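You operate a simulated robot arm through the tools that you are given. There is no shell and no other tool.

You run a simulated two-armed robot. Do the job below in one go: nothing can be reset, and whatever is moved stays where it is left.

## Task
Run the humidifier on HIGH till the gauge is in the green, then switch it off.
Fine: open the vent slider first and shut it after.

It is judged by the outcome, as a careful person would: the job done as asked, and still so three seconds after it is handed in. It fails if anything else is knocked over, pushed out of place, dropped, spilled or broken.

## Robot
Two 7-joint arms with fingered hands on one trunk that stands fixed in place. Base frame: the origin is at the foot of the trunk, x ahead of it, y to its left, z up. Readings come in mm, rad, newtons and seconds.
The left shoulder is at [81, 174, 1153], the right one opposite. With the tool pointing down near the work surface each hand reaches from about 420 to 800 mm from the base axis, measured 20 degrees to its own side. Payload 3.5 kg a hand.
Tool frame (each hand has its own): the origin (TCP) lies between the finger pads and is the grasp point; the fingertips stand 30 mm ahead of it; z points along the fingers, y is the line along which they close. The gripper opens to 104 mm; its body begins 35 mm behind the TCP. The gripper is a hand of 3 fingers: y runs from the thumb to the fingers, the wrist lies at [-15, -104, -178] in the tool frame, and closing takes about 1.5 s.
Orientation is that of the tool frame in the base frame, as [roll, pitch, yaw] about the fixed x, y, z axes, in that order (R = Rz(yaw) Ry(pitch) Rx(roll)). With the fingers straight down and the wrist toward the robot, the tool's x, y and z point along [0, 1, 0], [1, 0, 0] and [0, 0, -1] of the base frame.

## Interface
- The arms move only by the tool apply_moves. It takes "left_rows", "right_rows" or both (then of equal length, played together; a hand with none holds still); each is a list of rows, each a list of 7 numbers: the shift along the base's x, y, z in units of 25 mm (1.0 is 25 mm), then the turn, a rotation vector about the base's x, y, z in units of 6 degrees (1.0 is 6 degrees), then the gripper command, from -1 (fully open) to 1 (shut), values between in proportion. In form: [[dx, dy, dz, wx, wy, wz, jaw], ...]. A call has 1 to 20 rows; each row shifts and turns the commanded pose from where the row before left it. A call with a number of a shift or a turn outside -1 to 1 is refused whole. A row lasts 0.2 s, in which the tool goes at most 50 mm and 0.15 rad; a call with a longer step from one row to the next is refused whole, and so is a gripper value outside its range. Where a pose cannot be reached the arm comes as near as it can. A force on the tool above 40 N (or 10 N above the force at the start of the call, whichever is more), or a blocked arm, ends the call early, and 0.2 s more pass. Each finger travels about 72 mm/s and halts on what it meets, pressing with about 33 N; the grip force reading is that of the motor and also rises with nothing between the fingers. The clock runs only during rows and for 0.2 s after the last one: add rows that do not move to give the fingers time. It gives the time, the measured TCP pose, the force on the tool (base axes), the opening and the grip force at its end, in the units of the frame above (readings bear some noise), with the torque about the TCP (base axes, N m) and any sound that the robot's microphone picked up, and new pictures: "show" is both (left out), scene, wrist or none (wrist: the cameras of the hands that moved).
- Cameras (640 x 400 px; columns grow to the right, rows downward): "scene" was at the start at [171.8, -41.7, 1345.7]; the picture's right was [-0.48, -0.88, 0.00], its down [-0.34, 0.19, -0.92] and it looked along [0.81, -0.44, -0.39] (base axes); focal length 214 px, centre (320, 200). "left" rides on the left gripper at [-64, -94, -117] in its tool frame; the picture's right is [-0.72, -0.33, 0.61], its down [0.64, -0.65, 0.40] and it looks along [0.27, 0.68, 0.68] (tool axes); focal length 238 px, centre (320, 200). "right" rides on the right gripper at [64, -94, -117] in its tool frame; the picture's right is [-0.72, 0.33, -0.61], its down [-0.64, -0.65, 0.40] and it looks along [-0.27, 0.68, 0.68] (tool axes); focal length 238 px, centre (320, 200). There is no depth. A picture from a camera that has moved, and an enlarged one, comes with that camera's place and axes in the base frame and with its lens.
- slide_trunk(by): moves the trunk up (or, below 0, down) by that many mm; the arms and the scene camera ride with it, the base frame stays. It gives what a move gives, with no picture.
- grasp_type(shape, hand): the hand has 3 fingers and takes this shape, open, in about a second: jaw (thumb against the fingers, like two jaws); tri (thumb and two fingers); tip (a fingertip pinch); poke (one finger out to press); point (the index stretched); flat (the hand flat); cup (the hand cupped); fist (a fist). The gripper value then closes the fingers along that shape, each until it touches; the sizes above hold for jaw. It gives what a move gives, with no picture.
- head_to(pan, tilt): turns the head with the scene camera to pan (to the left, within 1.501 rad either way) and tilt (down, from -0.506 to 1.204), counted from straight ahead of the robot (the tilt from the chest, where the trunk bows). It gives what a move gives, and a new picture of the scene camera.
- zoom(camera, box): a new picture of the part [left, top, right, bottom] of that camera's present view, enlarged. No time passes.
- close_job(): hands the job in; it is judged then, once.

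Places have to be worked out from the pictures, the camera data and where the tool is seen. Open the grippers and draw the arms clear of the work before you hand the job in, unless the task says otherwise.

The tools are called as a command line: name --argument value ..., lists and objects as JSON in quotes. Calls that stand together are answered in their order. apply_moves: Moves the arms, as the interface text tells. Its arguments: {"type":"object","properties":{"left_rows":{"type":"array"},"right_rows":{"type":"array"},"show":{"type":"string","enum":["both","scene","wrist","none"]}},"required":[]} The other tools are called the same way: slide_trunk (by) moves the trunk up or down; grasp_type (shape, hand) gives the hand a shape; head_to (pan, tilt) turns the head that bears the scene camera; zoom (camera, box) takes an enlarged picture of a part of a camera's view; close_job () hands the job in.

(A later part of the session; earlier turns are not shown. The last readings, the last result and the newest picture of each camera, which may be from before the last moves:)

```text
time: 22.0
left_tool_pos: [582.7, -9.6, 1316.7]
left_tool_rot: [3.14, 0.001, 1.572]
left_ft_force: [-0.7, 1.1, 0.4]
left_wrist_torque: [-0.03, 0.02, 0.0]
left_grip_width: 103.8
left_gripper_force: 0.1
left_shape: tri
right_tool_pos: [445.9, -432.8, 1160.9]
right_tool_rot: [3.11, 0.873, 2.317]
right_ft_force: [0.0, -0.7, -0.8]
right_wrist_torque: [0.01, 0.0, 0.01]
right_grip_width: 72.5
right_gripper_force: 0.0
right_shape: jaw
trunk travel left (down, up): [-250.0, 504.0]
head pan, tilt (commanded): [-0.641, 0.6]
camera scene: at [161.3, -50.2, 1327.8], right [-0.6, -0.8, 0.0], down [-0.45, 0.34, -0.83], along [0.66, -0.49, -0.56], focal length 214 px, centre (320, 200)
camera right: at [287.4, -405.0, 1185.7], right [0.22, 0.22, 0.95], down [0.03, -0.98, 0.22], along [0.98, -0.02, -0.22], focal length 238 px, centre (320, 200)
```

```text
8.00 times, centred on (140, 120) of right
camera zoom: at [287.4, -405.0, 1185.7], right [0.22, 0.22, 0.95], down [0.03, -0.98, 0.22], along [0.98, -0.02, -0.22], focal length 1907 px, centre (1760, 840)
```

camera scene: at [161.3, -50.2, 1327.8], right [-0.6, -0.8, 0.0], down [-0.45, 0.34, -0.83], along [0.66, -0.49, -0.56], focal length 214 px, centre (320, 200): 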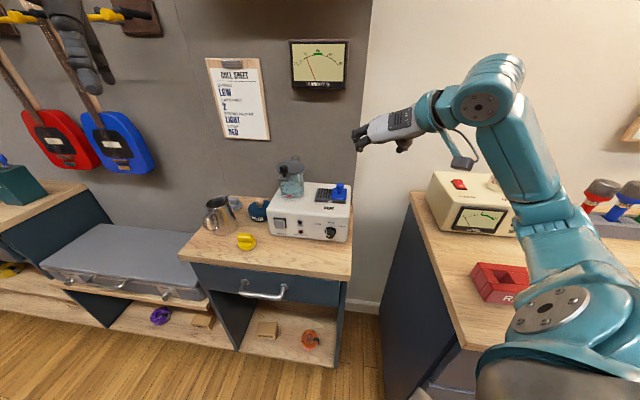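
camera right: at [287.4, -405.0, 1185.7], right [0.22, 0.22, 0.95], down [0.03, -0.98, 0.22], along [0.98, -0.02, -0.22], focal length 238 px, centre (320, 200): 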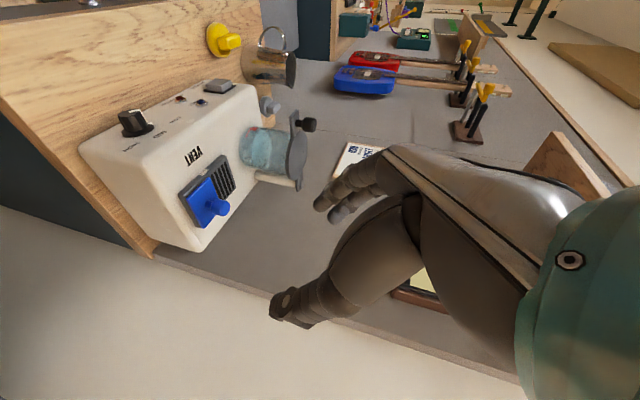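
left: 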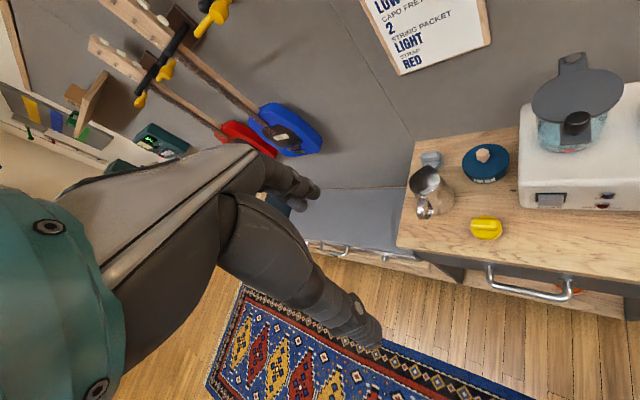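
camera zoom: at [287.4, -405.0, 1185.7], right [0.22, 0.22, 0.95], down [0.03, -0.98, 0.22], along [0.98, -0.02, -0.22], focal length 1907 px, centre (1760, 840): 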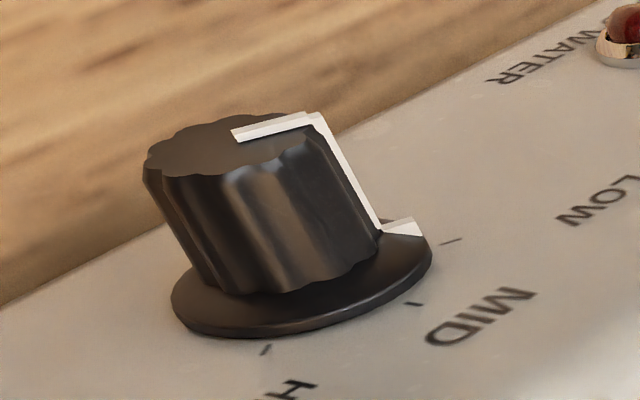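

Refined: knob axis at (in-line) r=-118, z≈867, knob body spanning 23 mm in front of the skirt, panel exactly at 45°. I now move the right hand in front of the knob at height, rolling it 30° counter-clockwise to leave room for the clockwise turn, then descend part-way.

apply_moves --right_rows '[[0.187, 0.763, 0, -0.505, 0.505, 0, -0.25], [0.187, 0.763, 0, -0.505, 0.505, 0, -0.25], [0.187, 0.763, 0, -0.505, 0.505, 0, -0.25], [0.187, 0.763, 0, -0.505, 0.505, 0, -0.25], [0.187, 0.763, 0, -0.505, 0.505, 0, -0.25], [0.187, 0.763, 0, -0.505, 0.505, 0, -0.25], [0.187, 0.763, 0, -0.505, 0.505, 0, -0.25], [0, 0, -0.9, 0, 0, 0, -0.25], [0, 0, -0.9, 0, 0, 0, -0.25], [0, 0, -0.9, 0, 0, 0, -0.25], [0, 0, -0.9, 0, 0, 0, -0.25], [0, 0, -0.9, 0, 0, 0, -0.25], [0, 0, -0.9, 0, 0, 0, -0.25]]' --show "both"

```text
time: 24.8
left_tool_pos: [583.9, -10.9, 1316.3]
left_tool_rot: [3.142, 0.001, 1.571]
left_ft_force: [-0.3, 0.6, 0.1]
left_wrist_torque: [0.04, 0.01, 0.01]
left_grip_width: 103.6
left_gripper_force: 0.0
left_shape: tri
right_tool_pos: [478.6, -299.3, 1027.2]
right_tool_rot: [-2.428, 0.74, 2.869]
right_ft_force: [-0.3, 0.1, 0.4]
right_wrist_torque: [0.03, 0.0, -0.02]
right_grip_width: 65.3
right_gripper_force: 0.1
right_shape: jaw
trunk travel left (down, up): [-250.0, 504.0]
head pan, tilt (commanded): [-0.641, 0.6]
camera scene: at [161.6, -50.4, 1327.7], right [-0.6, -0.8, 0.0], down [-0.45, 0.34, -0.82], along [0.66, -0.49, -0.57], focal length 214 px, centre (320, 200)
camera right: at [337.6, -254.9, 1094.0], right [0.52, 0.53, 0.67], down [0.17, -0.84, 0.52], along [0.83, -0.16, -0.53], focal length 238 px, centre (320, 200)
```

scene: 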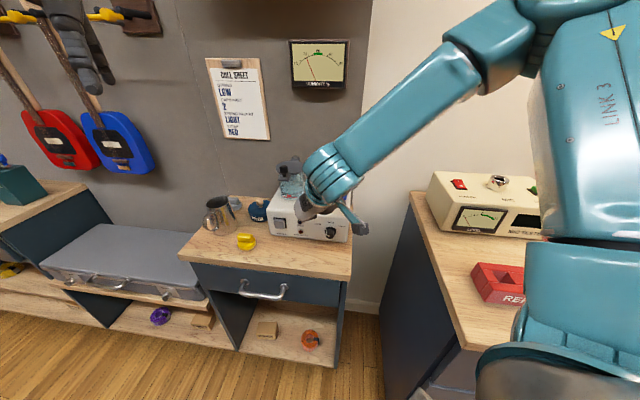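
right: 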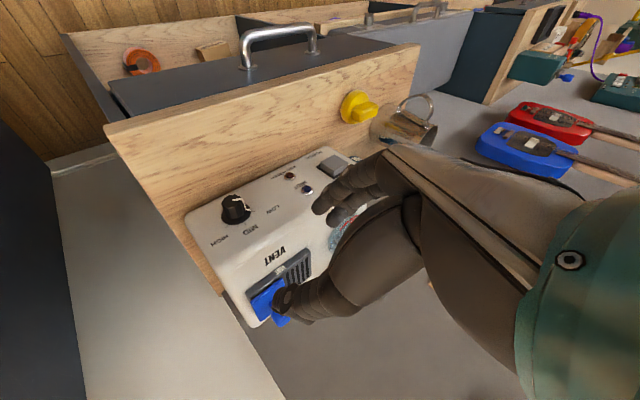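

Path is clear and the pose is on target. I descend to knob height, still about 60 mm short of it.

apply_moves --right_rows '[[0, 0, -0.83, 0, 0, 0, -0.25], [0, 0, -0.83, 0, 0, 0, -0.25], [0, 0, -0.83, 0, 0, 0, -0.25], [0, 0, -0.83, 0, 0, 0, -0.25], [0, 0, -0.83, 0, 0, 0, -0.25], [0, 0, -0.83, 0, 0, 0, -0.25], [0, 0, -0.83, 0, 0, 0, -0.25]]' --show "both"

```text
time: 26.4
left_tool_pos: [582.5, -9.9, 1317.2]
left_tool_rot: [-3.141, -0.002, 1.574]
left_ft_force: [-0.2, -0.1, 0.7]
left_wrist_torque: [-0.01, -0.01, 0.0]
left_grip_width: 103.6
left_gripper_force: 0.1
left_shape: tri
right_tool_pos: [478.7, -299.9, 878.1]
right_tool_rot: [-2.428, 0.741, 2.866]
right_ft_force: [-0.1, 0.2, 0.3]
right_wrist_torque: [-0.01, 0.0, -0.02]
right_grip_width: 65.0
right_gripper_force: 0.1
right_shape: jaw
trunk travel left (down, up): [-250.0, 504.0]
head pan, tilt (commanded): [-0.641, 0.6]
camera scene: at [161.6, -50.4, 1327.7], right [-0.6, -0.8, 0.0], down [-0.45, 0.34, -0.82], along [0.66, -0.49, -0.57], focal length 214 px, centre (320, 200)
camera right: at [337.7, -255.2, 946.8], right [0.52, 0.53, 0.67], down [0.17, -0.84, 0.52], along [0.83, -0.16, -0.53], focal length 238 px, centre (320, 200)
```

scene: 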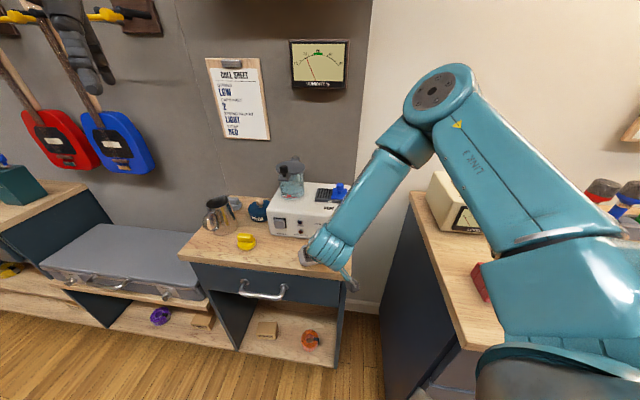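
right: 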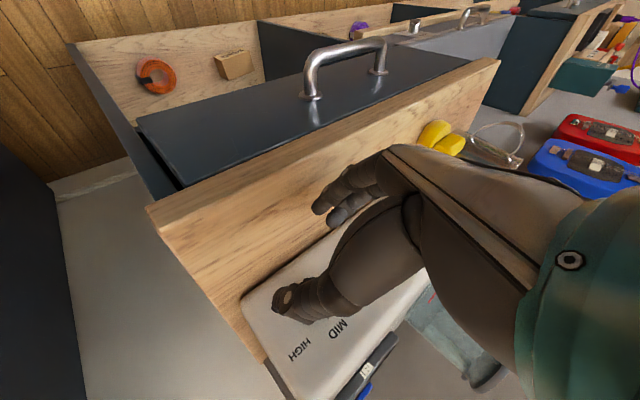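

zoom --camera "right" --box '[230, 140, 430, 360]'

zoom --camera "scene" --box '[260, 170, 380, 300]'

zoom --camera "left" --box '[500, 60, 640, 280]'

```text
1.82 times, centred on (330, 250) of right
camera zoom: at [337.7, -255.2, 946.8], right [0.52, 0.53, 0.67], down [0.17, -0.84, 0.52], along [0.83, -0.16, -0.53], focal length 433 px, centre (302, 109)
```

zoom: 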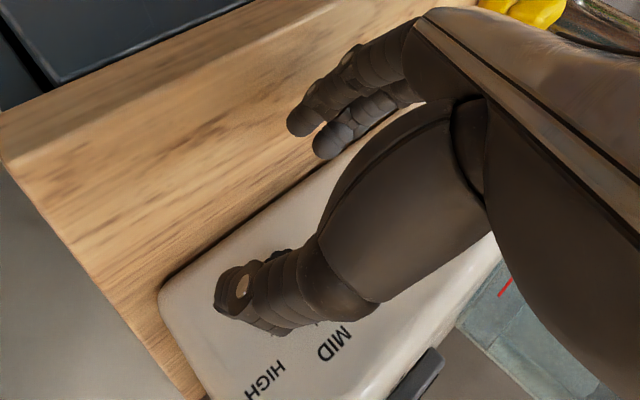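

```text
3.08 times, centred on (320, 235) of scene
camera zoom: at [161.6, -50.4, 1327.7], right [-0.6, -0.8, 0.0], down [-0.45, 0.34, -0.82], along [0.66, -0.49, -0.57], focal length 660 px, centre (320, 92)
```

zoom: 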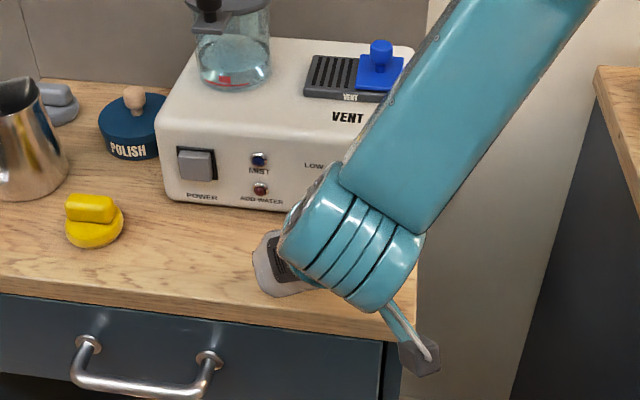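

```text
1.82 times, centred on (570, 170) of left
camera zoom: at [487.3, -74.6, 1434.7], right [-0.33, -0.72, -0.61], down [-0.65, 0.64, -0.4], along [0.68, 0.27, -0.68], focal length 433 px, centre (-134, 254)
```

zoom: 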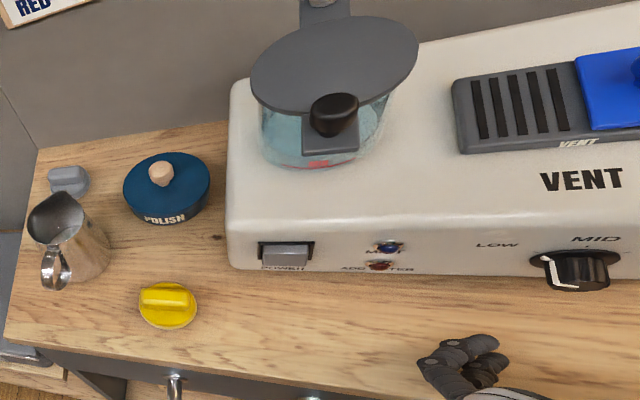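

The left wrist camera looks down on the panel and sees the right fingers approaching. I turn the left hand 60° to the right so its camera frames the knob and panel better as a second view.

apply_moves --left_rows '[[0, 0, 0, 0, 0, -1, -1], [0, 0, 0, 0, 0, -1, -1], [0, 0, 0, 0, 0, -1, -1], [0, 0, 0, 0, 0, -1, -1], [0, 0, 0, 0, 0, -1, -1], [0, 0, 0, 0, 0, -1, -1], [0, 0, 0, 0, 0, -1, -1], [0, 0, 0, 0, 0, -1, -1], [0, 0, 0, 0, 0, -1, -1], [0, 0, 0, 0, 0, -1, -1]]' --show "both"

```text
time: 28.6
left_tool_pos: [574.0, -3.9, 1308.5]
left_tool_rot: [-3.141, 0.002, 0.522]
left_ft_force: [0.1, -0.5, -1.0]
left_wrist_torque: [0.01, -0.03, -0.02]
left_grip_width: 103.4
left_gripper_force: 0.1
left_shape: tri
left hand out of reach, approached as far as the arm can: row 9, 10
right_tool_pos: [478.1, -299.1, 878.8]
right_tool_rot: [-2.424, 0.74, 2.87]
right_ft_force: [0.4, 0.3, 0.4]
right_wrist_torque: [0.01, 0.0, -0.01]
right_grip_width: 65.2
right_gripper_force: 0.2
right_shape: jaw
trunk travel left (down, up): [-250.0, 504.0]
head pan, tilt (commanded): [-0.641, 0.6]
camera scene: at [160.9, -50.2, 1327.8], right [-0.6, -0.8, 0.0], down [-0.45, 0.34, -0.83], along [0.66, -0.49, -0.56], focal length 214 px, centre (320, 200)
camera left: at [469.3, 45.6, 1426.8], right [-0.79, -0.08, -0.61], down [0.23, 0.89, -0.4], along [0.57, -0.46, -0.68], focal length 238 px, centre (320, 200)
```

scene: 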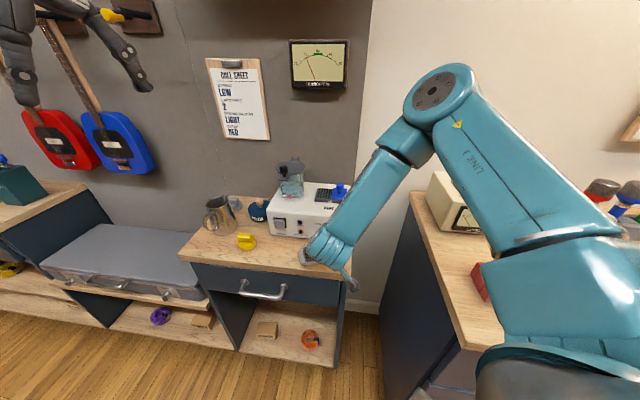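
left: 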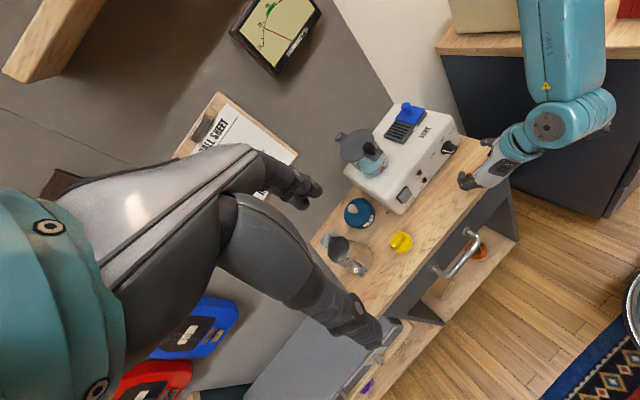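

The left camera now sees the panel, right hand and even the gauge. I zoom on the knob and hand.

zoom --camera "left" --box '[400, 110, 540, 210]'

zoom --camera "left" --box '[225, 0, 325, 80]'

```text
4.00 times, centred on (470, 160) of left
camera zoom: at [469.3, 45.6, 1426.8], right [-0.79, -0.08, -0.61], down [0.23, 0.89, -0.4], along [0.57, -0.46, -0.68], focal length 953 px, centre (-280, 360)
```

zoom: 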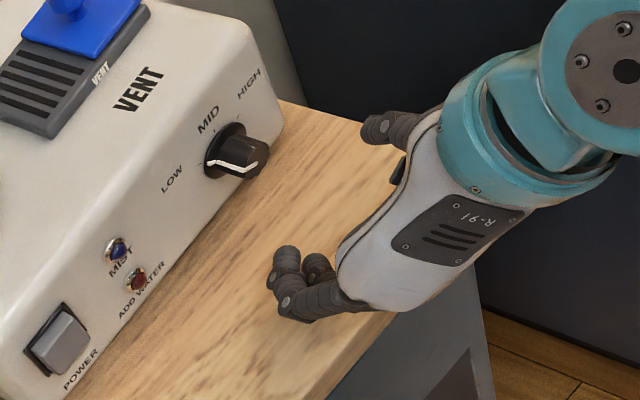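

```text
5.00 times, centred on (275, 40) of left
camera zoom: at [469.3, 45.6, 1426.8], right [-0.79, -0.08, -0.61], down [0.23, 0.89, -0.4], along [0.57, -0.46, -0.68], focal length 1192 px, centre (545, 1000)
```

zoom: 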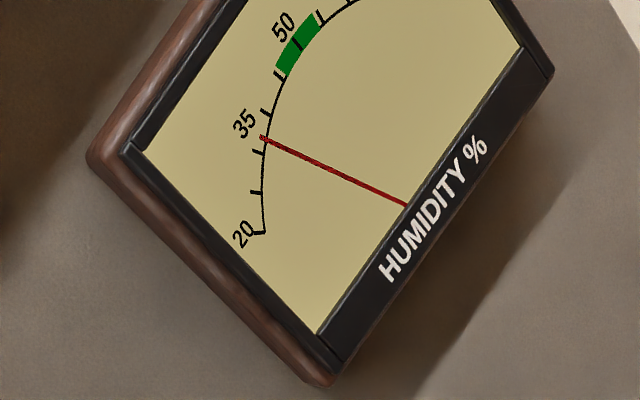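

The hand is lined up with the knob (thumb upper-right, fingers lower-left). I advance 45 mm along the panel normal and check.

apply_moves --right_rows '[[0.32, -0.318, 0.03, 0, 0, 0, -0.25], [0.32, -0.318, 0.03, 0, 0, 0, -0.25], [0.32, -0.318, 0.03, 0, 0, 0, -0.25], [0.32, -0.318, 0.03, 0, 0, 0, -0.25]]' --show "none"

zoom --camera "left" --box '[420, 110, 500, 170]'

zoom --camera "right" --box '[230, 140, 430, 360]'

```text
time: 29.6
left_tool_pos: [574.0, -4.8, 1308.0]
left_tool_rot: [-3.141, -0.001, 0.527]
left_ft_force: [0.7, 0.3, -0.2]
left_wrist_torque: [0.03, 0.02, 0.0]
left_grip_width: 103.5
left_gripper_force: 0.0
left_shape: tri
right_tool_pos: [511.6, -332.0, 883.9]
right_tool_rot: [-2.428, 0.74, 2.868]
right_ft_force: [-0.3, -0.4, 0.2]
right_wrist_torque: [0.0, -0.01, 0.02]
right_grip_width: 65.1
right_gripper_force: 0.0
right_shape: jaw
trunk travel left (down, up): [-250.0, 504.0]
head pan, tilt (commanded): [-0.641, 0.6]
```

```text
6.67 times, centred on (460, 140) of left
camera zoom: at [469.8, 45.2, 1426.6], right [-0.79, -0.08, -0.61], down [0.23, 0.89, -0.4], along [0.58, -0.46, -0.68], focal length 1589 px, centre (-613, 600)
```

zoom: 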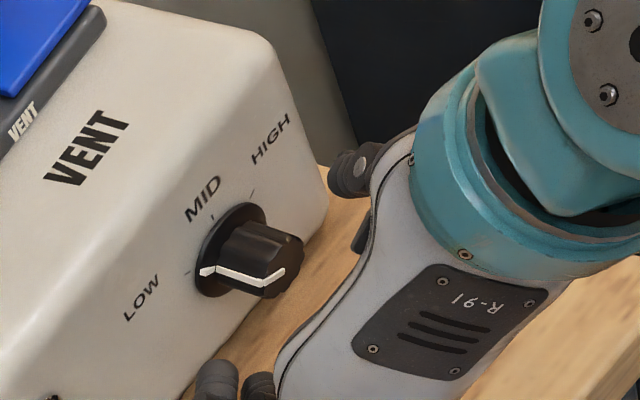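

```text
1.82 times, centred on (330, 250) of right
camera zoom: at [369.8, -286.8, 951.4], right [0.52, 0.53, 0.67], down [0.17, -0.83, 0.52], along [0.83, -0.16, -0.53], focal length 433 px, centre (302, 109)
```

zoom: 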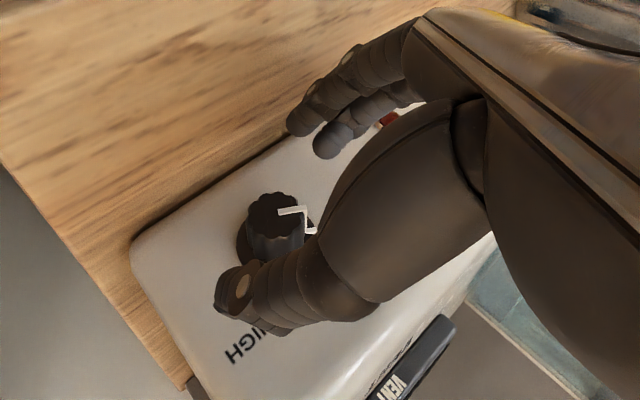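

Knob is well centred between thumb and fingers. I advance 13 mm more and check clearance to the panel.

apply_moves --right_rows '[[0.18, -0.18, -0.04, 0, 0, 0, -0.25], [0.18, -0.18, -0.04, 0, 0, 0, -0.25]]' --show "none"

zoom --camera "left" --box '[420, 110, 500, 170]'

zoom --camera "right" --box '[230, 140, 430, 360]'

```text
time: 30.2
left_tool_pos: [573.2, -4.6, 1309.0]
left_tool_rot: [3.141, 0.001, 0.526]
left_ft_force: [0.3, 1.0, -0.2]
left_wrist_torque: [0.02, 0.01, -0.01]
left_grip_width: 103.7
left_gripper_force: 0.1
left_shape: tri
right_tool_pos: [520.1, -341.1, 881.2]
right_tool_rot: [-2.426, 0.738, 2.867]
right_ft_force: [0.3, 0.0, 1.1]
right_wrist_torque: [0.0, 0.02, 0.02]
right_grip_width: 65.3
right_gripper_force: 0.1
right_shape: jaw
trunk travel left (down, up): [-250.0, 504.0]
head pan, tilt (commanded): [-0.641, 0.6]
```

```text
6.67 times, centred on (460, 140) of left
camera zoom: at [469.7, 45.2, 1426.6], right [-0.79, -0.08, -0.61], down [0.23, 0.89, -0.4], along [0.58, -0.46, -0.68], focal length 1589 px, centre (-613, 600)
```

zoom: 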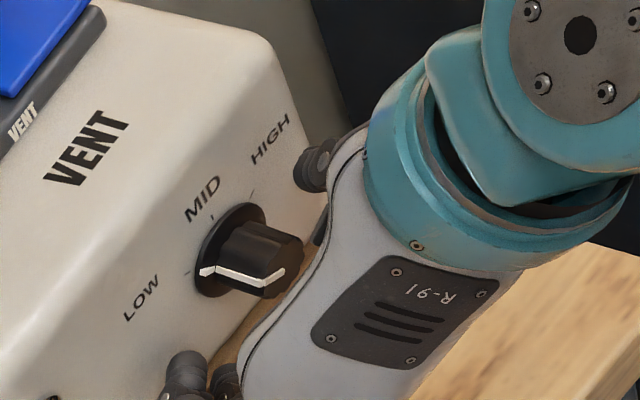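

```text
1.82 times, centred on (330, 250) of right
camera zoom: at [379.7, -295.8, 949.4], right [0.52, 0.53, 0.67], down [0.17, -0.83, 0.52], along [0.83, -0.16, -0.53], focal length 433 px, centre (302, 109)
```

zoom: 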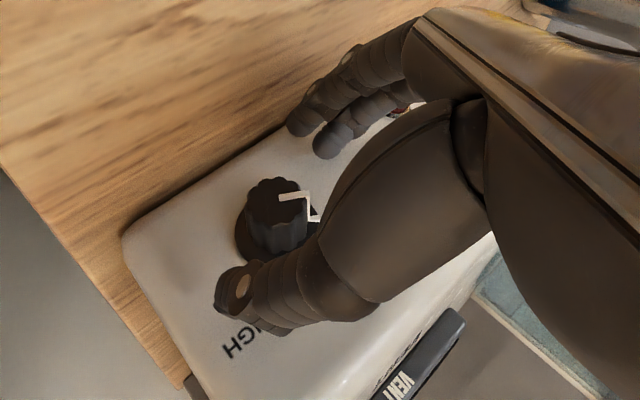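

Clearance looks fine. I go 5 mm deeper and close on the knob.

apply_moves --right_rows '[[0.15, -0.15, 0, 0, 0, 0, -0.25], [0, 0, 0, 0, 0, 0, 0.1], [0, 0, 0, 0, 0, 0, 0.5], [0, 0, 0, 0, 0, 0, 1], [0, 0, 0, 0, 0, 0, 1], [0, 0, 0, 0, 0, 0, 1], [0, 0, 0, 0, 0, 0, 1]]' --show "none"

zoom --camera "left" --box '[420, 110, 500, 170]'

zoom --camera "right" --box '[230, 140, 430, 360]'

```text
time: 31.8
left_tool_pos: [571.4, -4.8, 1308.9]
left_tool_rot: [-3.141, -0.002, 0.527]
left_ft_force: [-0.3, 0.2, 0.4]
left_wrist_torque: [0.03, -0.02, -0.05]
left_grip_width: 103.7
left_gripper_force: 0.2
left_shape: tri
right_tool_pos: [523.5, -344.8, 882.4]
right_tool_rot: [-2.424, 0.741, 2.87]
right_ft_force: [-11.0, -1.3, 4.0]
right_wrist_torque: [-0.12, 0.08, -0.27]
right_grip_width: 20.4
right_gripper_force: 32.6
right_shape: jaw
trunk travel left (down, up): [-250.0, 504.0]
head pan, tilt (commanded): [-0.641, 0.6]
```

```text
6.67 times, centred on (460, 140) of left
camera zoom: at [468.1, 45.4, 1427.3], right [-0.79, -0.08, -0.61], down [0.23, 0.89, -0.4], along [0.58, -0.46, -0.68], focal length 1589 px, centre (-613, 600)
```

zoom: 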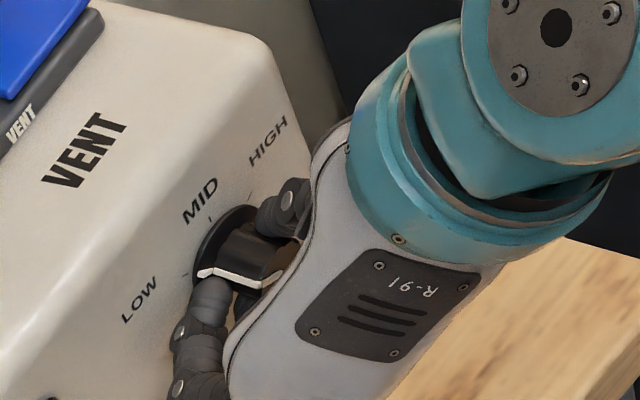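

```text
1.82 times, centred on (330, 250) of right
camera zoom: at [382.2, -299.2, 950.5], right [0.52, 0.53, 0.67], down [0.17, -0.83, 0.52], along [0.83, -0.16, -0.53], focal length 433 px, centre (302, 109)
```

zoom: 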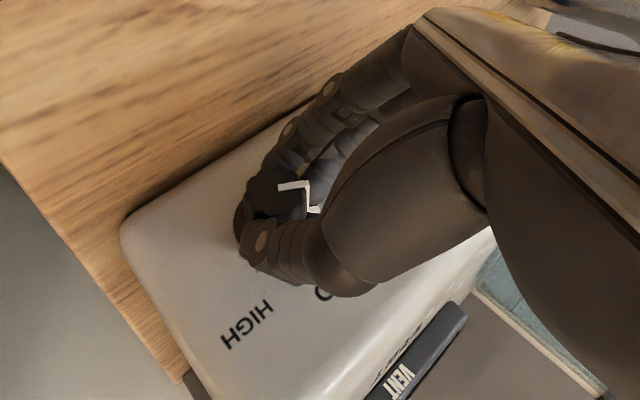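

The knob is gripped (20 mm, 33 N). I turn it clockwise 30° about its own axis first and look.

apply_moves --right_rows '[[-0.0388, -0.0388, 0.0259, 0.589, -0.589, 0, 1], [-0.0403, -0.0403, 0.021, 0.589, -0.589, 0, 1], [-0.0414, -0.0414, 0.0159, 0.589, -0.589, 0, 1], [-0.0423, -0.0423, 0.0108, 0.589, -0.589, 0, 1], [-0.0427, -0.0427, 0.0056, 0.589, -0.589, 0, 1], [-0.0429, -0.0429, 0.0003, 0.589, -0.589, 0, 1]]' --show "none"

zoom --camera "left" --box '[420, 110, 500, 170]'

zoom --camera "right" --box '[230, 140, 430, 360]'

```text
time: 33.2
left_tool_pos: [571.7, -4.0, 1308.6]
left_tool_rot: [-3.141, -0.002, 0.524]
left_ft_force: [-0.3, -0.2, 0.1]
left_wrist_torque: [0.01, 0.01, 0.01]
left_grip_width: 103.6
left_gripper_force: 0.1
left_shape: tri
right_tool_pos: [516.3, -350.0, 885.5]
right_tool_rot: [3.11, 0.871, 2.317]
right_ft_force: [-9.3, 0.0, 10.7]
right_wrist_torque: [-0.18, 0.02, -0.34]
right_grip_width: 20.2
right_gripper_force: 33.2
right_shape: jaw
trunk travel left (down, up): [-250.0, 504.0]
head pan, tilt (commanded): [-0.641, 0.6]
```

```text
6.67 times, centred on (460, 140) of left
camera zoom: at [467.8, 45.8, 1427.4], right [-0.78, -0.08, -0.61], down [0.23, 0.89, -0.4], along [0.58, -0.46, -0.68], focal length 1589 px, centre (-613, 600)
```

zoom: 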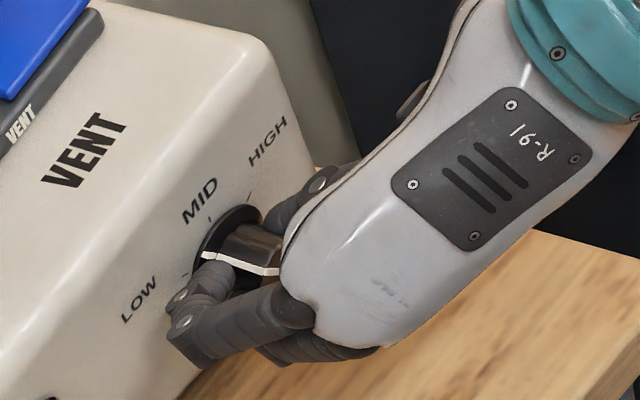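

```text
1.82 times, centred on (330, 250) of right
camera zoom: at [358.2, -322.2, 909.3], right [0.21, 0.22, 0.95], down [0.03, -0.98, 0.22], along [0.98, -0.02, -0.22], focal length 433 px, centre (302, 109)
```

zoom: 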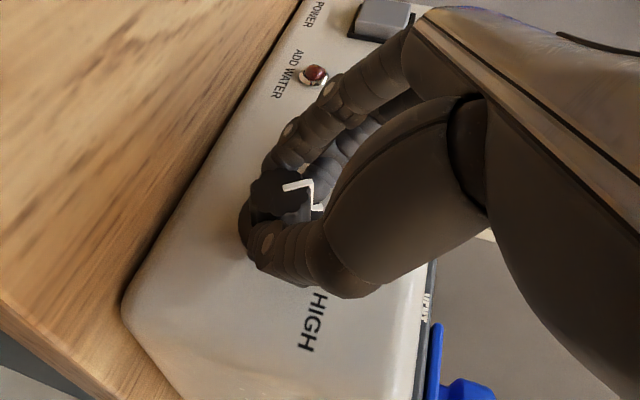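

The pointer moved with the hand by about 30°. I continue another 30°.

apply_moves --right_rows '[[-0.0428, -0.0428, -0.005, 0.589, -0.589, 0, 1], [-0.0423, -0.0423, -0.0103, 0.589, -0.589, 0, 1], [-0.0415, -0.0415, -0.0155, 0.589, -0.589, 0, 1], [-0.0404, -0.0404, -0.0205, 0.589, -0.589, 0, 1], [-0.039, -0.039, -0.0254, 0.589, -0.589, 0, 1], [-0.0373, -0.0373, -0.0301, 0.589, -0.589, 0, 1]]' --show "scene"

zoom --camera "left" --box '[420, 110, 500, 170]'

zoom --camera "right" --box '[230, 140, 430, 360]'

```text
time: 34.6
left_tool_pos: [572.0, -3.6, 1309.2]
left_tool_rot: [-3.141, -0.002, 0.526]
left_ft_force: [0.1, 0.3, 0.6]
left_wrist_torque: [-0.01, -0.03, -0.01]
left_grip_width: 103.6
left_gripper_force: 0.1
left_shape: tri
right_tool_pos: [510.4, -355.4, 881.5]
right_tool_rot: [2.396, 0.709, 1.797]
right_ft_force: [-6.4, 3.4, 8.4]
right_wrist_torque: [-0.01, -0.04, -0.17]
right_grip_width: 20.9
right_gripper_force: 33.0
right_shape: jaw
trunk travel left (down, up): [-250.0, 504.0]
head pan, tilt (commanded): [-0.641, 0.6]
camera scene: at [159.9, -49.5, 1328.0], right [-0.6, -0.8, 0.0], down [-0.45, 0.34, -0.83], along [0.66, -0.49, -0.56], focal length 214 px, centre (320, 200)
```

scene: 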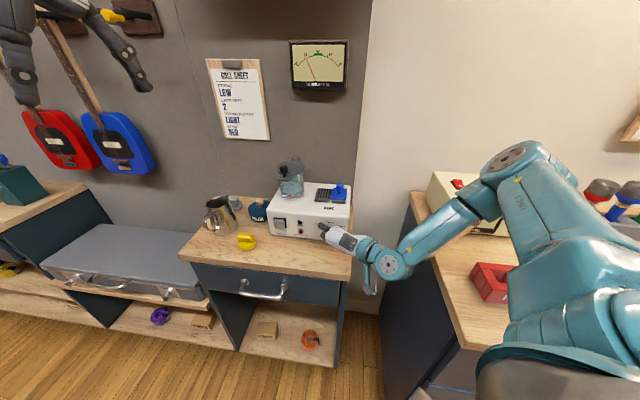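

```text
6.67 times, centred on (460, 140) of left
camera zoom: at [468.2, 46.2, 1427.1], right [-0.79, -0.08, -0.61], down [0.23, 0.89, -0.4], along [0.58, -0.46, -0.68], focal length 1589 px, centre (-613, 600)
```

zoom: 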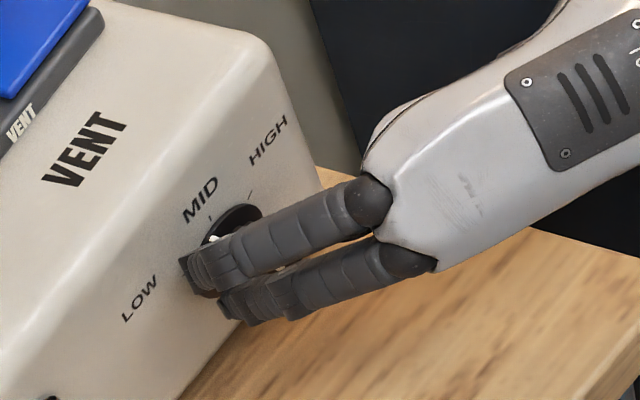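

```text
1.82 times, centred on (330, 250) of right
camera zoom: at [352.0, -327.7, 857.1], right [-0.15, -0.15, 0.98], down [0.02, -0.99, -0.14], along [0.99, 0.0, 0.15], focal length 433 px, centre (302, 109)
```

zoom: 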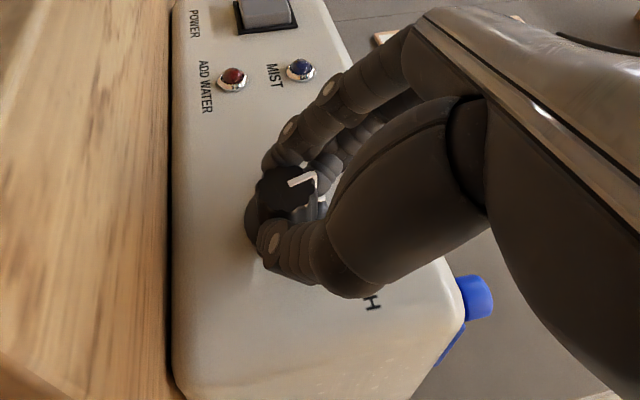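

The pointer is now about at MID. I open the fingers and check the pointer before regripping.

apply_moves --right_rows '[[0, 0, 0, 0, 0, 0, 0.4], [0, 0, 0, 0, 0, 0, -0.25], [0, 0, 0, 0, 0, 0, -0.25], [0, 0, 0, 0, 0, 0, -0.25]]' --show "none"

zoom --camera "left" --box '[420, 110, 500, 170]'

zoom --camera "right" --box '[230, 140, 430, 360]'

```text
time: 35.6
left_tool_pos: [573.5, -3.6, 1307.7]
left_tool_rot: [3.141, 0.0, 0.524]
left_ft_force: [1.0, 0.5, -0.5]
left_wrist_torque: [0.0, -0.03, -0.01]
left_grip_width: 103.6
left_gripper_force: 0.0
left_shape: tri
right_tool_pos: [510.2, -356.0, 881.8]
right_tool_rot: [2.399, 0.71, 1.8]
right_ft_force: [-4.0, 4.6, -2.6]
right_wrist_torque: [-0.05, 0.03, 0.16]
right_grip_width: 62.9
right_gripper_force: 0.1
right_shape: jaw
trunk travel left (down, up): [-250.0, 504.0]
head pan, tilt (commanded): [-0.641, 0.6]
```

```text
6.67 times, centred on (460, 140) of left
camera zoom: at [469.3, 45.6, 1426.8], right [-0.79, -0.08, -0.61], down [0.23, 0.89, -0.4], along [0.58, -0.46, -0.68], focal length 1589 px, centre (-613, 600)
```

zoom: 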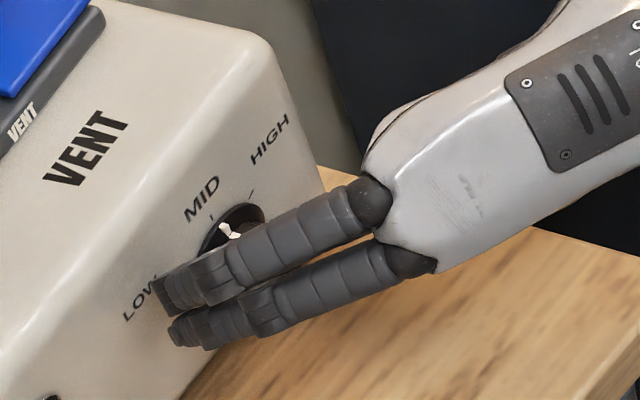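

```text
1.82 times, centred on (330, 250) of right
camera zoom: at [352.4, -328.0, 856.6], right [-0.15, -0.14, 0.98], down [0.02, -0.99, -0.14], along [0.99, 0.0, 0.15], focal length 433 px, centre (302, 109)
```

zoom: 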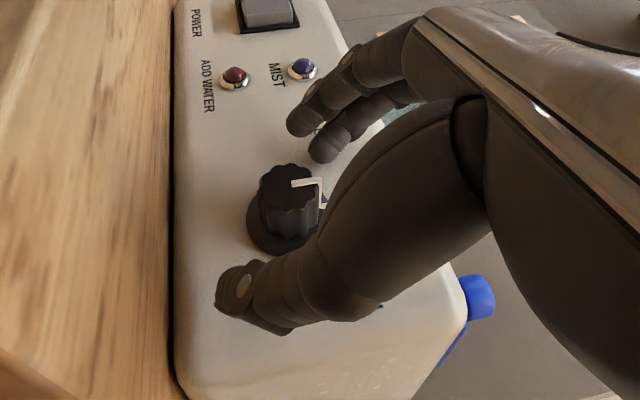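

The pointer is at MID, and the fingertips lightly touch the panel. I back off 10 mm, roll back 65° around the knob axis with the fingers open, and look again.

apply_moves --right_rows '[[-0.283, 0.283, 0, 0, 0, 0, -0.25], [0.0373, 0.0373, 0.0301, -0.589, 0.589, 0, -0.25], [0.039, 0.039, 0.0254, -0.589, 0.589, 0, -0.25], [0.0404, 0.0404, 0.0205, -0.589, 0.589, 0, -0.25], [0.0415, 0.0415, 0.0155, -0.589, 0.589, 0, -0.25], [0.0423, 0.0423, 0.0103, -0.589, 0.589, 0, -0.25], [0.0428, 0.0428, 0.005, -0.589, 0.589, 0, -0.25], [0.0429, 0.0429, -0.0003, -0.589, 0.589, 0, -0.25], [0.0427, 0.0427, -0.0056, -0.589, 0.589, 0, -0.25], [0.0423, 0.0423, -0.0108, -0.589, 0.589, 0, -0.25], [0.0414, 0.0414, -0.0159, -0.589, 0.589, 0, -0.25], [0.0403, 0.0403, -0.021, -0.589, 0.589, 0, -0.25], [0.0388, 0.0388, -0.0259, -0.589, 0.589, 0, -0.25], [0.0371, 0.0371, -0.0308, -0.589, 0.589, 0, -0.25]]' --show "none"

zoom --camera "left" --box '[420, 110, 500, 170]'

zoom --camera "right" --box '[230, 140, 430, 360]'

```text
time: 38.6
left_tool_pos: [574.2, -4.5, 1307.8]
left_tool_rot: [3.141, 0.0, 0.525]
left_ft_force: [-0.1, 0.4, 0.7]
left_wrist_torque: [-0.03, 0.0, 0.0]
left_grip_width: 103.6
left_gripper_force: 0.1
left_shape: tri
right_tool_pos: [518.6, -336.5, 881.0]
right_tool_rot: [-2.324, 0.695, 2.937]
right_ft_force: [-0.3, 0.4, 0.1]
right_wrist_torque: [0.0, 0.0, 0.0]
right_grip_width: 64.7
right_gripper_force: 0.1
right_shape: jaw
trunk travel left (down, up): [-250.0, 504.0]
head pan, tilt (commanded): [-0.641, 0.6]
```

```text
6.67 times, centred on (460, 140) of left
camera zoom: at [469.9, 45.6, 1426.6], right [-0.79, -0.08, -0.61], down [0.23, 0.89, -0.4], along [0.58, -0.46, -0.68], focal length 1589 px, centre (-613, 600)
```

zoom: 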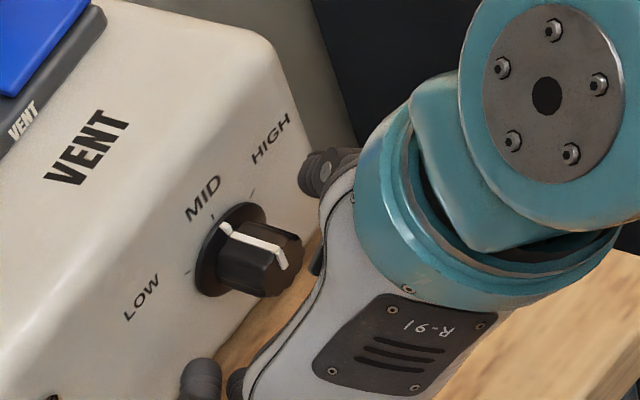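

```text
1.82 times, centred on (330, 250) of right
camera zoom: at [382.1, -286.6, 954.5], right [0.56, 0.57, 0.6], down [0.21, -0.8, 0.56], along [0.8, -0.19, -0.57], focal length 433 px, centre (302, 109)
```

zoom: 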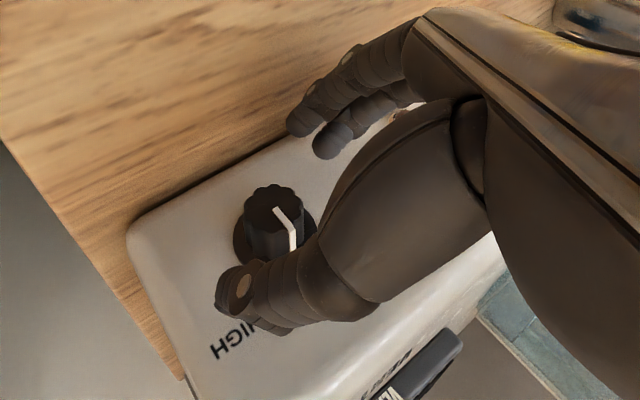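

The pointer rests at MID. I advance 10 mm, close on the knob, and turn it 35° clockwise.

apply_moves --right_rows '[[0.142, -0.142, 0, 0, 0, 0, -0.25], [0.142, -0.142, 0, 0, 0, 0, -0.25], [0, 0, 0, 0, 0, 0, 0.2], [0, 0, 0, 0, 0, 0, 1], [0, 0, 0, 0, 0, 0, 1], [0, 0, 0, 0, 0, 0, 1], [0, 0, 0, 0, 0, 0, 1], [-0.0371, -0.0371, 0.0308, 0.589, -0.589, 0, 1], [-0.0388, -0.0388, 0.0259, 0.589, -0.589, 0, 1], [-0.0403, -0.0403, 0.021, 0.589, -0.589, 0, 1], [-0.0414, -0.0414, 0.0159, 0.589, -0.589, 0, 1], [-0.0423, -0.0423, 0.0108, 0.589, -0.589, 0, 1], [-0.0427, -0.0427, 0.0056, 0.589, -0.589, 0, 1], [-0.0429, -0.0429, 0.0003, 0.589, -0.589, 0, 1]]' --show "none"

zoom --camera "left" --box '[420, 110, 500, 170]'

zoom --camera "right" --box '[230, 140, 430, 360]'

```text
time: 41.6
left_tool_pos: [571.8, -2.7, 1309.3]
left_tool_rot: [-3.141, -0.002, 0.526]
left_ft_force: [0.0, -0.1, 0.6]
left_wrist_torque: [0.01, 0.03, -0.03]
left_grip_width: 103.6
left_gripper_force: 0.1
left_shape: tri
right_tool_pos: [515.9, -350.6, 884.3]
right_tool_rot: [3.113, 0.871, 2.319]
right_ft_force: [-13.7, 2.2, 5.7]
right_wrist_torque: [-0.04, 0.11, -0.43]
right_grip_width: 18.3
right_gripper_force: 33.2
right_shape: jaw
trunk travel left (down, up): [-250.0, 504.0]
head pan, tilt (commanded): [-0.641, 0.6]
```

```text
6.67 times, centred on (460, 140) of left
camera zoom: at [467.8, 45.8, 1427.3], right [-0.78, -0.08, -0.61], down [0.23, 0.89, -0.4], along [0.58, -0.46, -0.68], focal length 1589 px, centre (-613, 600)
```

zoom: 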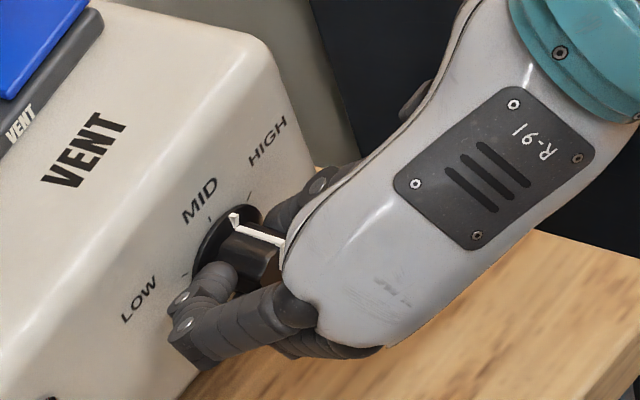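

```text
1.82 times, centred on (330, 250) of right
camera zoom: at [357.5, -322.2, 909.2], right [0.22, 0.22, 0.95], down [0.03, -0.98, 0.22], along [0.98, -0.02, -0.22], focal length 433 px, centre (302, 109)
```

zoom: 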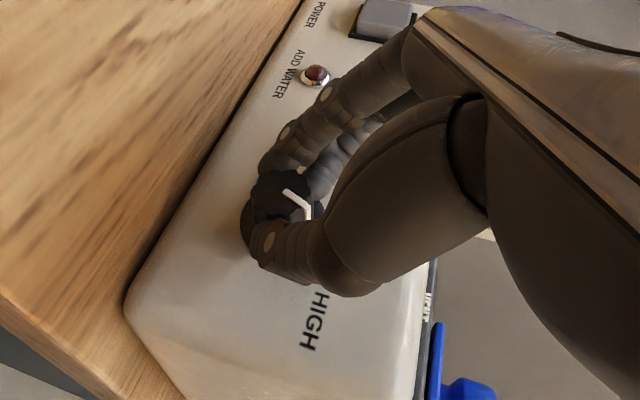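

The pointer is between MID and HIGH with slight slip. I continue another 35°.

apply_moves --right_rows '[[-0.0428, -0.0428, -0.005, 0.589, -0.589, 0, 1], [-0.0423, -0.0423, -0.0103, 0.589, -0.589, 0, 1], [-0.0415, -0.0415, -0.0155, 0.589, -0.589, 0, 1], [-0.0404, -0.0404, -0.0205, 0.589, -0.589, 0, 1], [-0.039, -0.039, -0.0254, 0.589, -0.589, 0, 1], [-0.0373, -0.0373, -0.0301, 0.589, -0.589, 0, 1], [-0.0353, -0.0353, -0.0346, 0.589, -0.589, 0, 1]]' --show "none"

zoom --camera "left" --box '[420, 110, 500, 170]'

zoom --camera "right" --box '[230, 140, 430, 360]'

zoom --camera "scene" --box '[300, 205, 360, 250]'

```text
time: 43.2
left_tool_pos: [573.3, -2.7, 1308.5]
left_tool_rot: [3.141, 0.0, 0.525]
left_ft_force: [0.5, 0.7, -0.4]
left_wrist_torque: [0.0, -0.02, 0.0]
left_grip_width: 103.3
left_gripper_force: 0.2
left_shape: tri
right_tool_pos: [509.8, -356.3, 882.8]
right_tool_rot: [2.299, 0.661, 1.738]
right_ft_force: [-9.5, 8.1, 4.4]
right_wrist_torque: [0.09, 0.09, -0.12]
right_grip_width: 18.1
right_gripper_force: 33.2
right_shape: jaw
trunk travel left (down, up): [-250.0, 504.0]
head pan, tilt (commanded): [-0.641, 0.6]
```

```text
6.67 times, centred on (460, 140) of left
camera zoom: at [468.1, 46.8, 1427.2], right [-0.79, -0.08, -0.61], down [0.23, 0.89, -0.4], along [0.58, -0.46, -0.68], focal length 1589 px, centre (-613, 600)
```

zoom: 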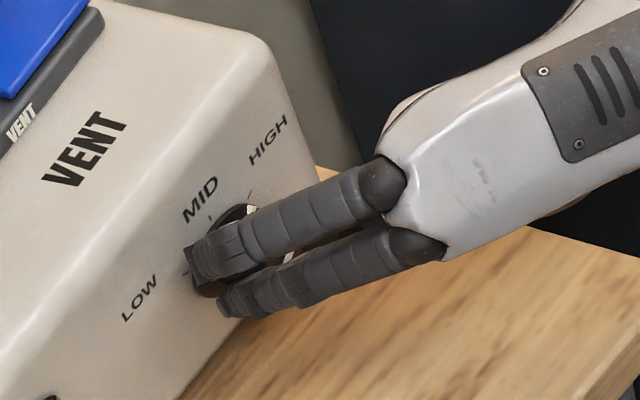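

```text
1.82 times, centred on (330, 250) of right
camera zoom: at [353.0, -327.0, 848.5], right [-0.21, -0.21, 0.96], down [0.03, -0.98, -0.2], along [0.98, -0.01, 0.21], focal length 433 px, centre (302, 109)
```

zoom: 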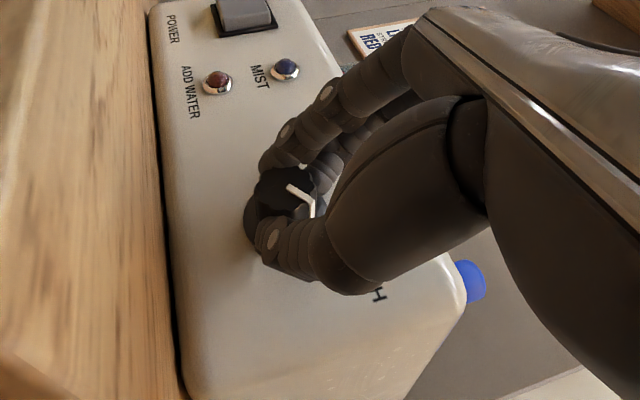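

```text
8.89 times, centred on (330, 228) of scene
camera zoom: at [159.8, -48.9, 1328.0], right [-0.6, -0.8, 0.0], down [-0.45, 0.34, -0.83], along [0.66, -0.49, -0.56], focal length 1906 px, centre (231, -44)
```

zoom: 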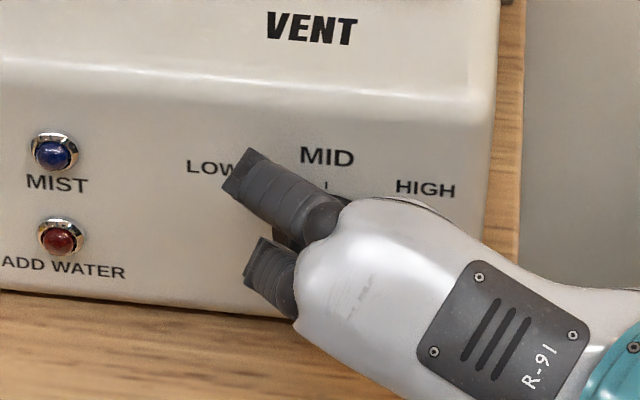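

I open, back off 10 mm and roll back somewhat to see where the pointer stands.

apply_moves --right_rows '[[0, 0, 0, 0, 0, 0, 0.4], [0, 0, 0, 0, 0, 0, -0.25], [0, 0, 0, 0, 0, 0, -0.25], [-0.2, 0.2, 0, 0, 0, 0, -0.25], [-0.2, 0.2, 0, 0, 0, 0, -0.25], [-0.2, 0.2, 0, 0, 0, 0, -0.25], [0.0353, 0.0353, 0.0346, -0.589, 0.589, 0, -0.25], [0.0373, 0.0373, 0.0301, -0.589, 0.589, 0, -0.25], [0.039, 0.039, 0.0254, -0.589, 0.589, 0, -0.25], [0.0404, 0.0404, 0.0205, -0.589, 0.589, 0, -0.25], [0.0415, 0.0415, 0.0155, -0.589, 0.589, 0, -0.25], [0.0423, 0.0423, 0.0103, -0.589, 0.589, 0, -0.25], [0.0428, 0.0428, 0.005, -0.589, 0.589, 0, -0.25], [0.0429, 0.0429, -0.0003, -0.589, 0.589, 0, -0.25], [0.0427, 0.0427, -0.0056, -0.589, 0.589, 0, -0.25], [0.0423, 0.0423, -0.0108, -0.589, 0.589, 0, -0.25], [0.0414, 0.0414, -0.0159, -0.589, 0.589, 0, -0.25], [0.0403, 0.0403, -0.021, -0.589, 0.589, 0, -0.25], [0.0388, 0.0388, -0.0259, -0.589, 0.589, 0, -0.25]]' --show "none"

zoom --camera "left" --box '[430, 120, 480, 158]'

zoom --camera "right" --box '[230, 180, 380, 330]'

```text
time: 47.2
left_tool_pos: [573.9, -3.5, 1309.2]
left_tool_rot: [3.141, -0.001, 0.526]
left_ft_force: [0.2, -1.1, 0.3]
left_wrist_torque: [-0.02, 0.04, 0.03]
left_grip_width: 103.6
left_gripper_force: 0.1
left_shape: tri
right_tool_pos: [509.6, -329.2, 882.3]
right_tool_rot: [-2.424, 0.74, 2.871]
right_ft_force: [-0.4, -0.3, 0.2]
right_wrist_torque: [-0.02, -0.03, -0.02]
right_grip_width: 64.8
right_gripper_force: 0.1
right_shape: jaw
trunk travel left (down, up): [-250.0, 504.0]
head pan, tilt (commanded): [-0.641, 0.6]
```

```text
10.53 times, centred on (455, 139) of left
camera zoom: at [469.9, 45.6, 1426.6], right [-0.79, -0.08, -0.61], down [0.23, 0.89, -0.4], along [0.58, -0.46, -0.68], focal length 2509 px, centre (-1101, 842)
```

zoom: 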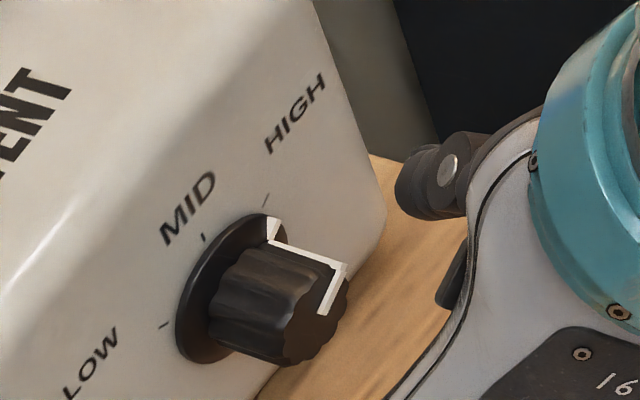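

```text
2.67 times, centred on (305, 255) of right
camera zoom: at [368.2, -283.7, 949.9], right [0.52, 0.53, 0.67], down [0.17, -0.83, 0.52], along [0.83, -0.16, -0.53], focal length 636 px, centre (360, 53)
```

zoom: 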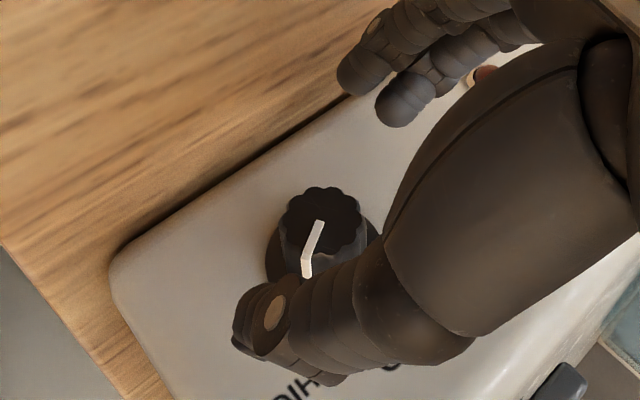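

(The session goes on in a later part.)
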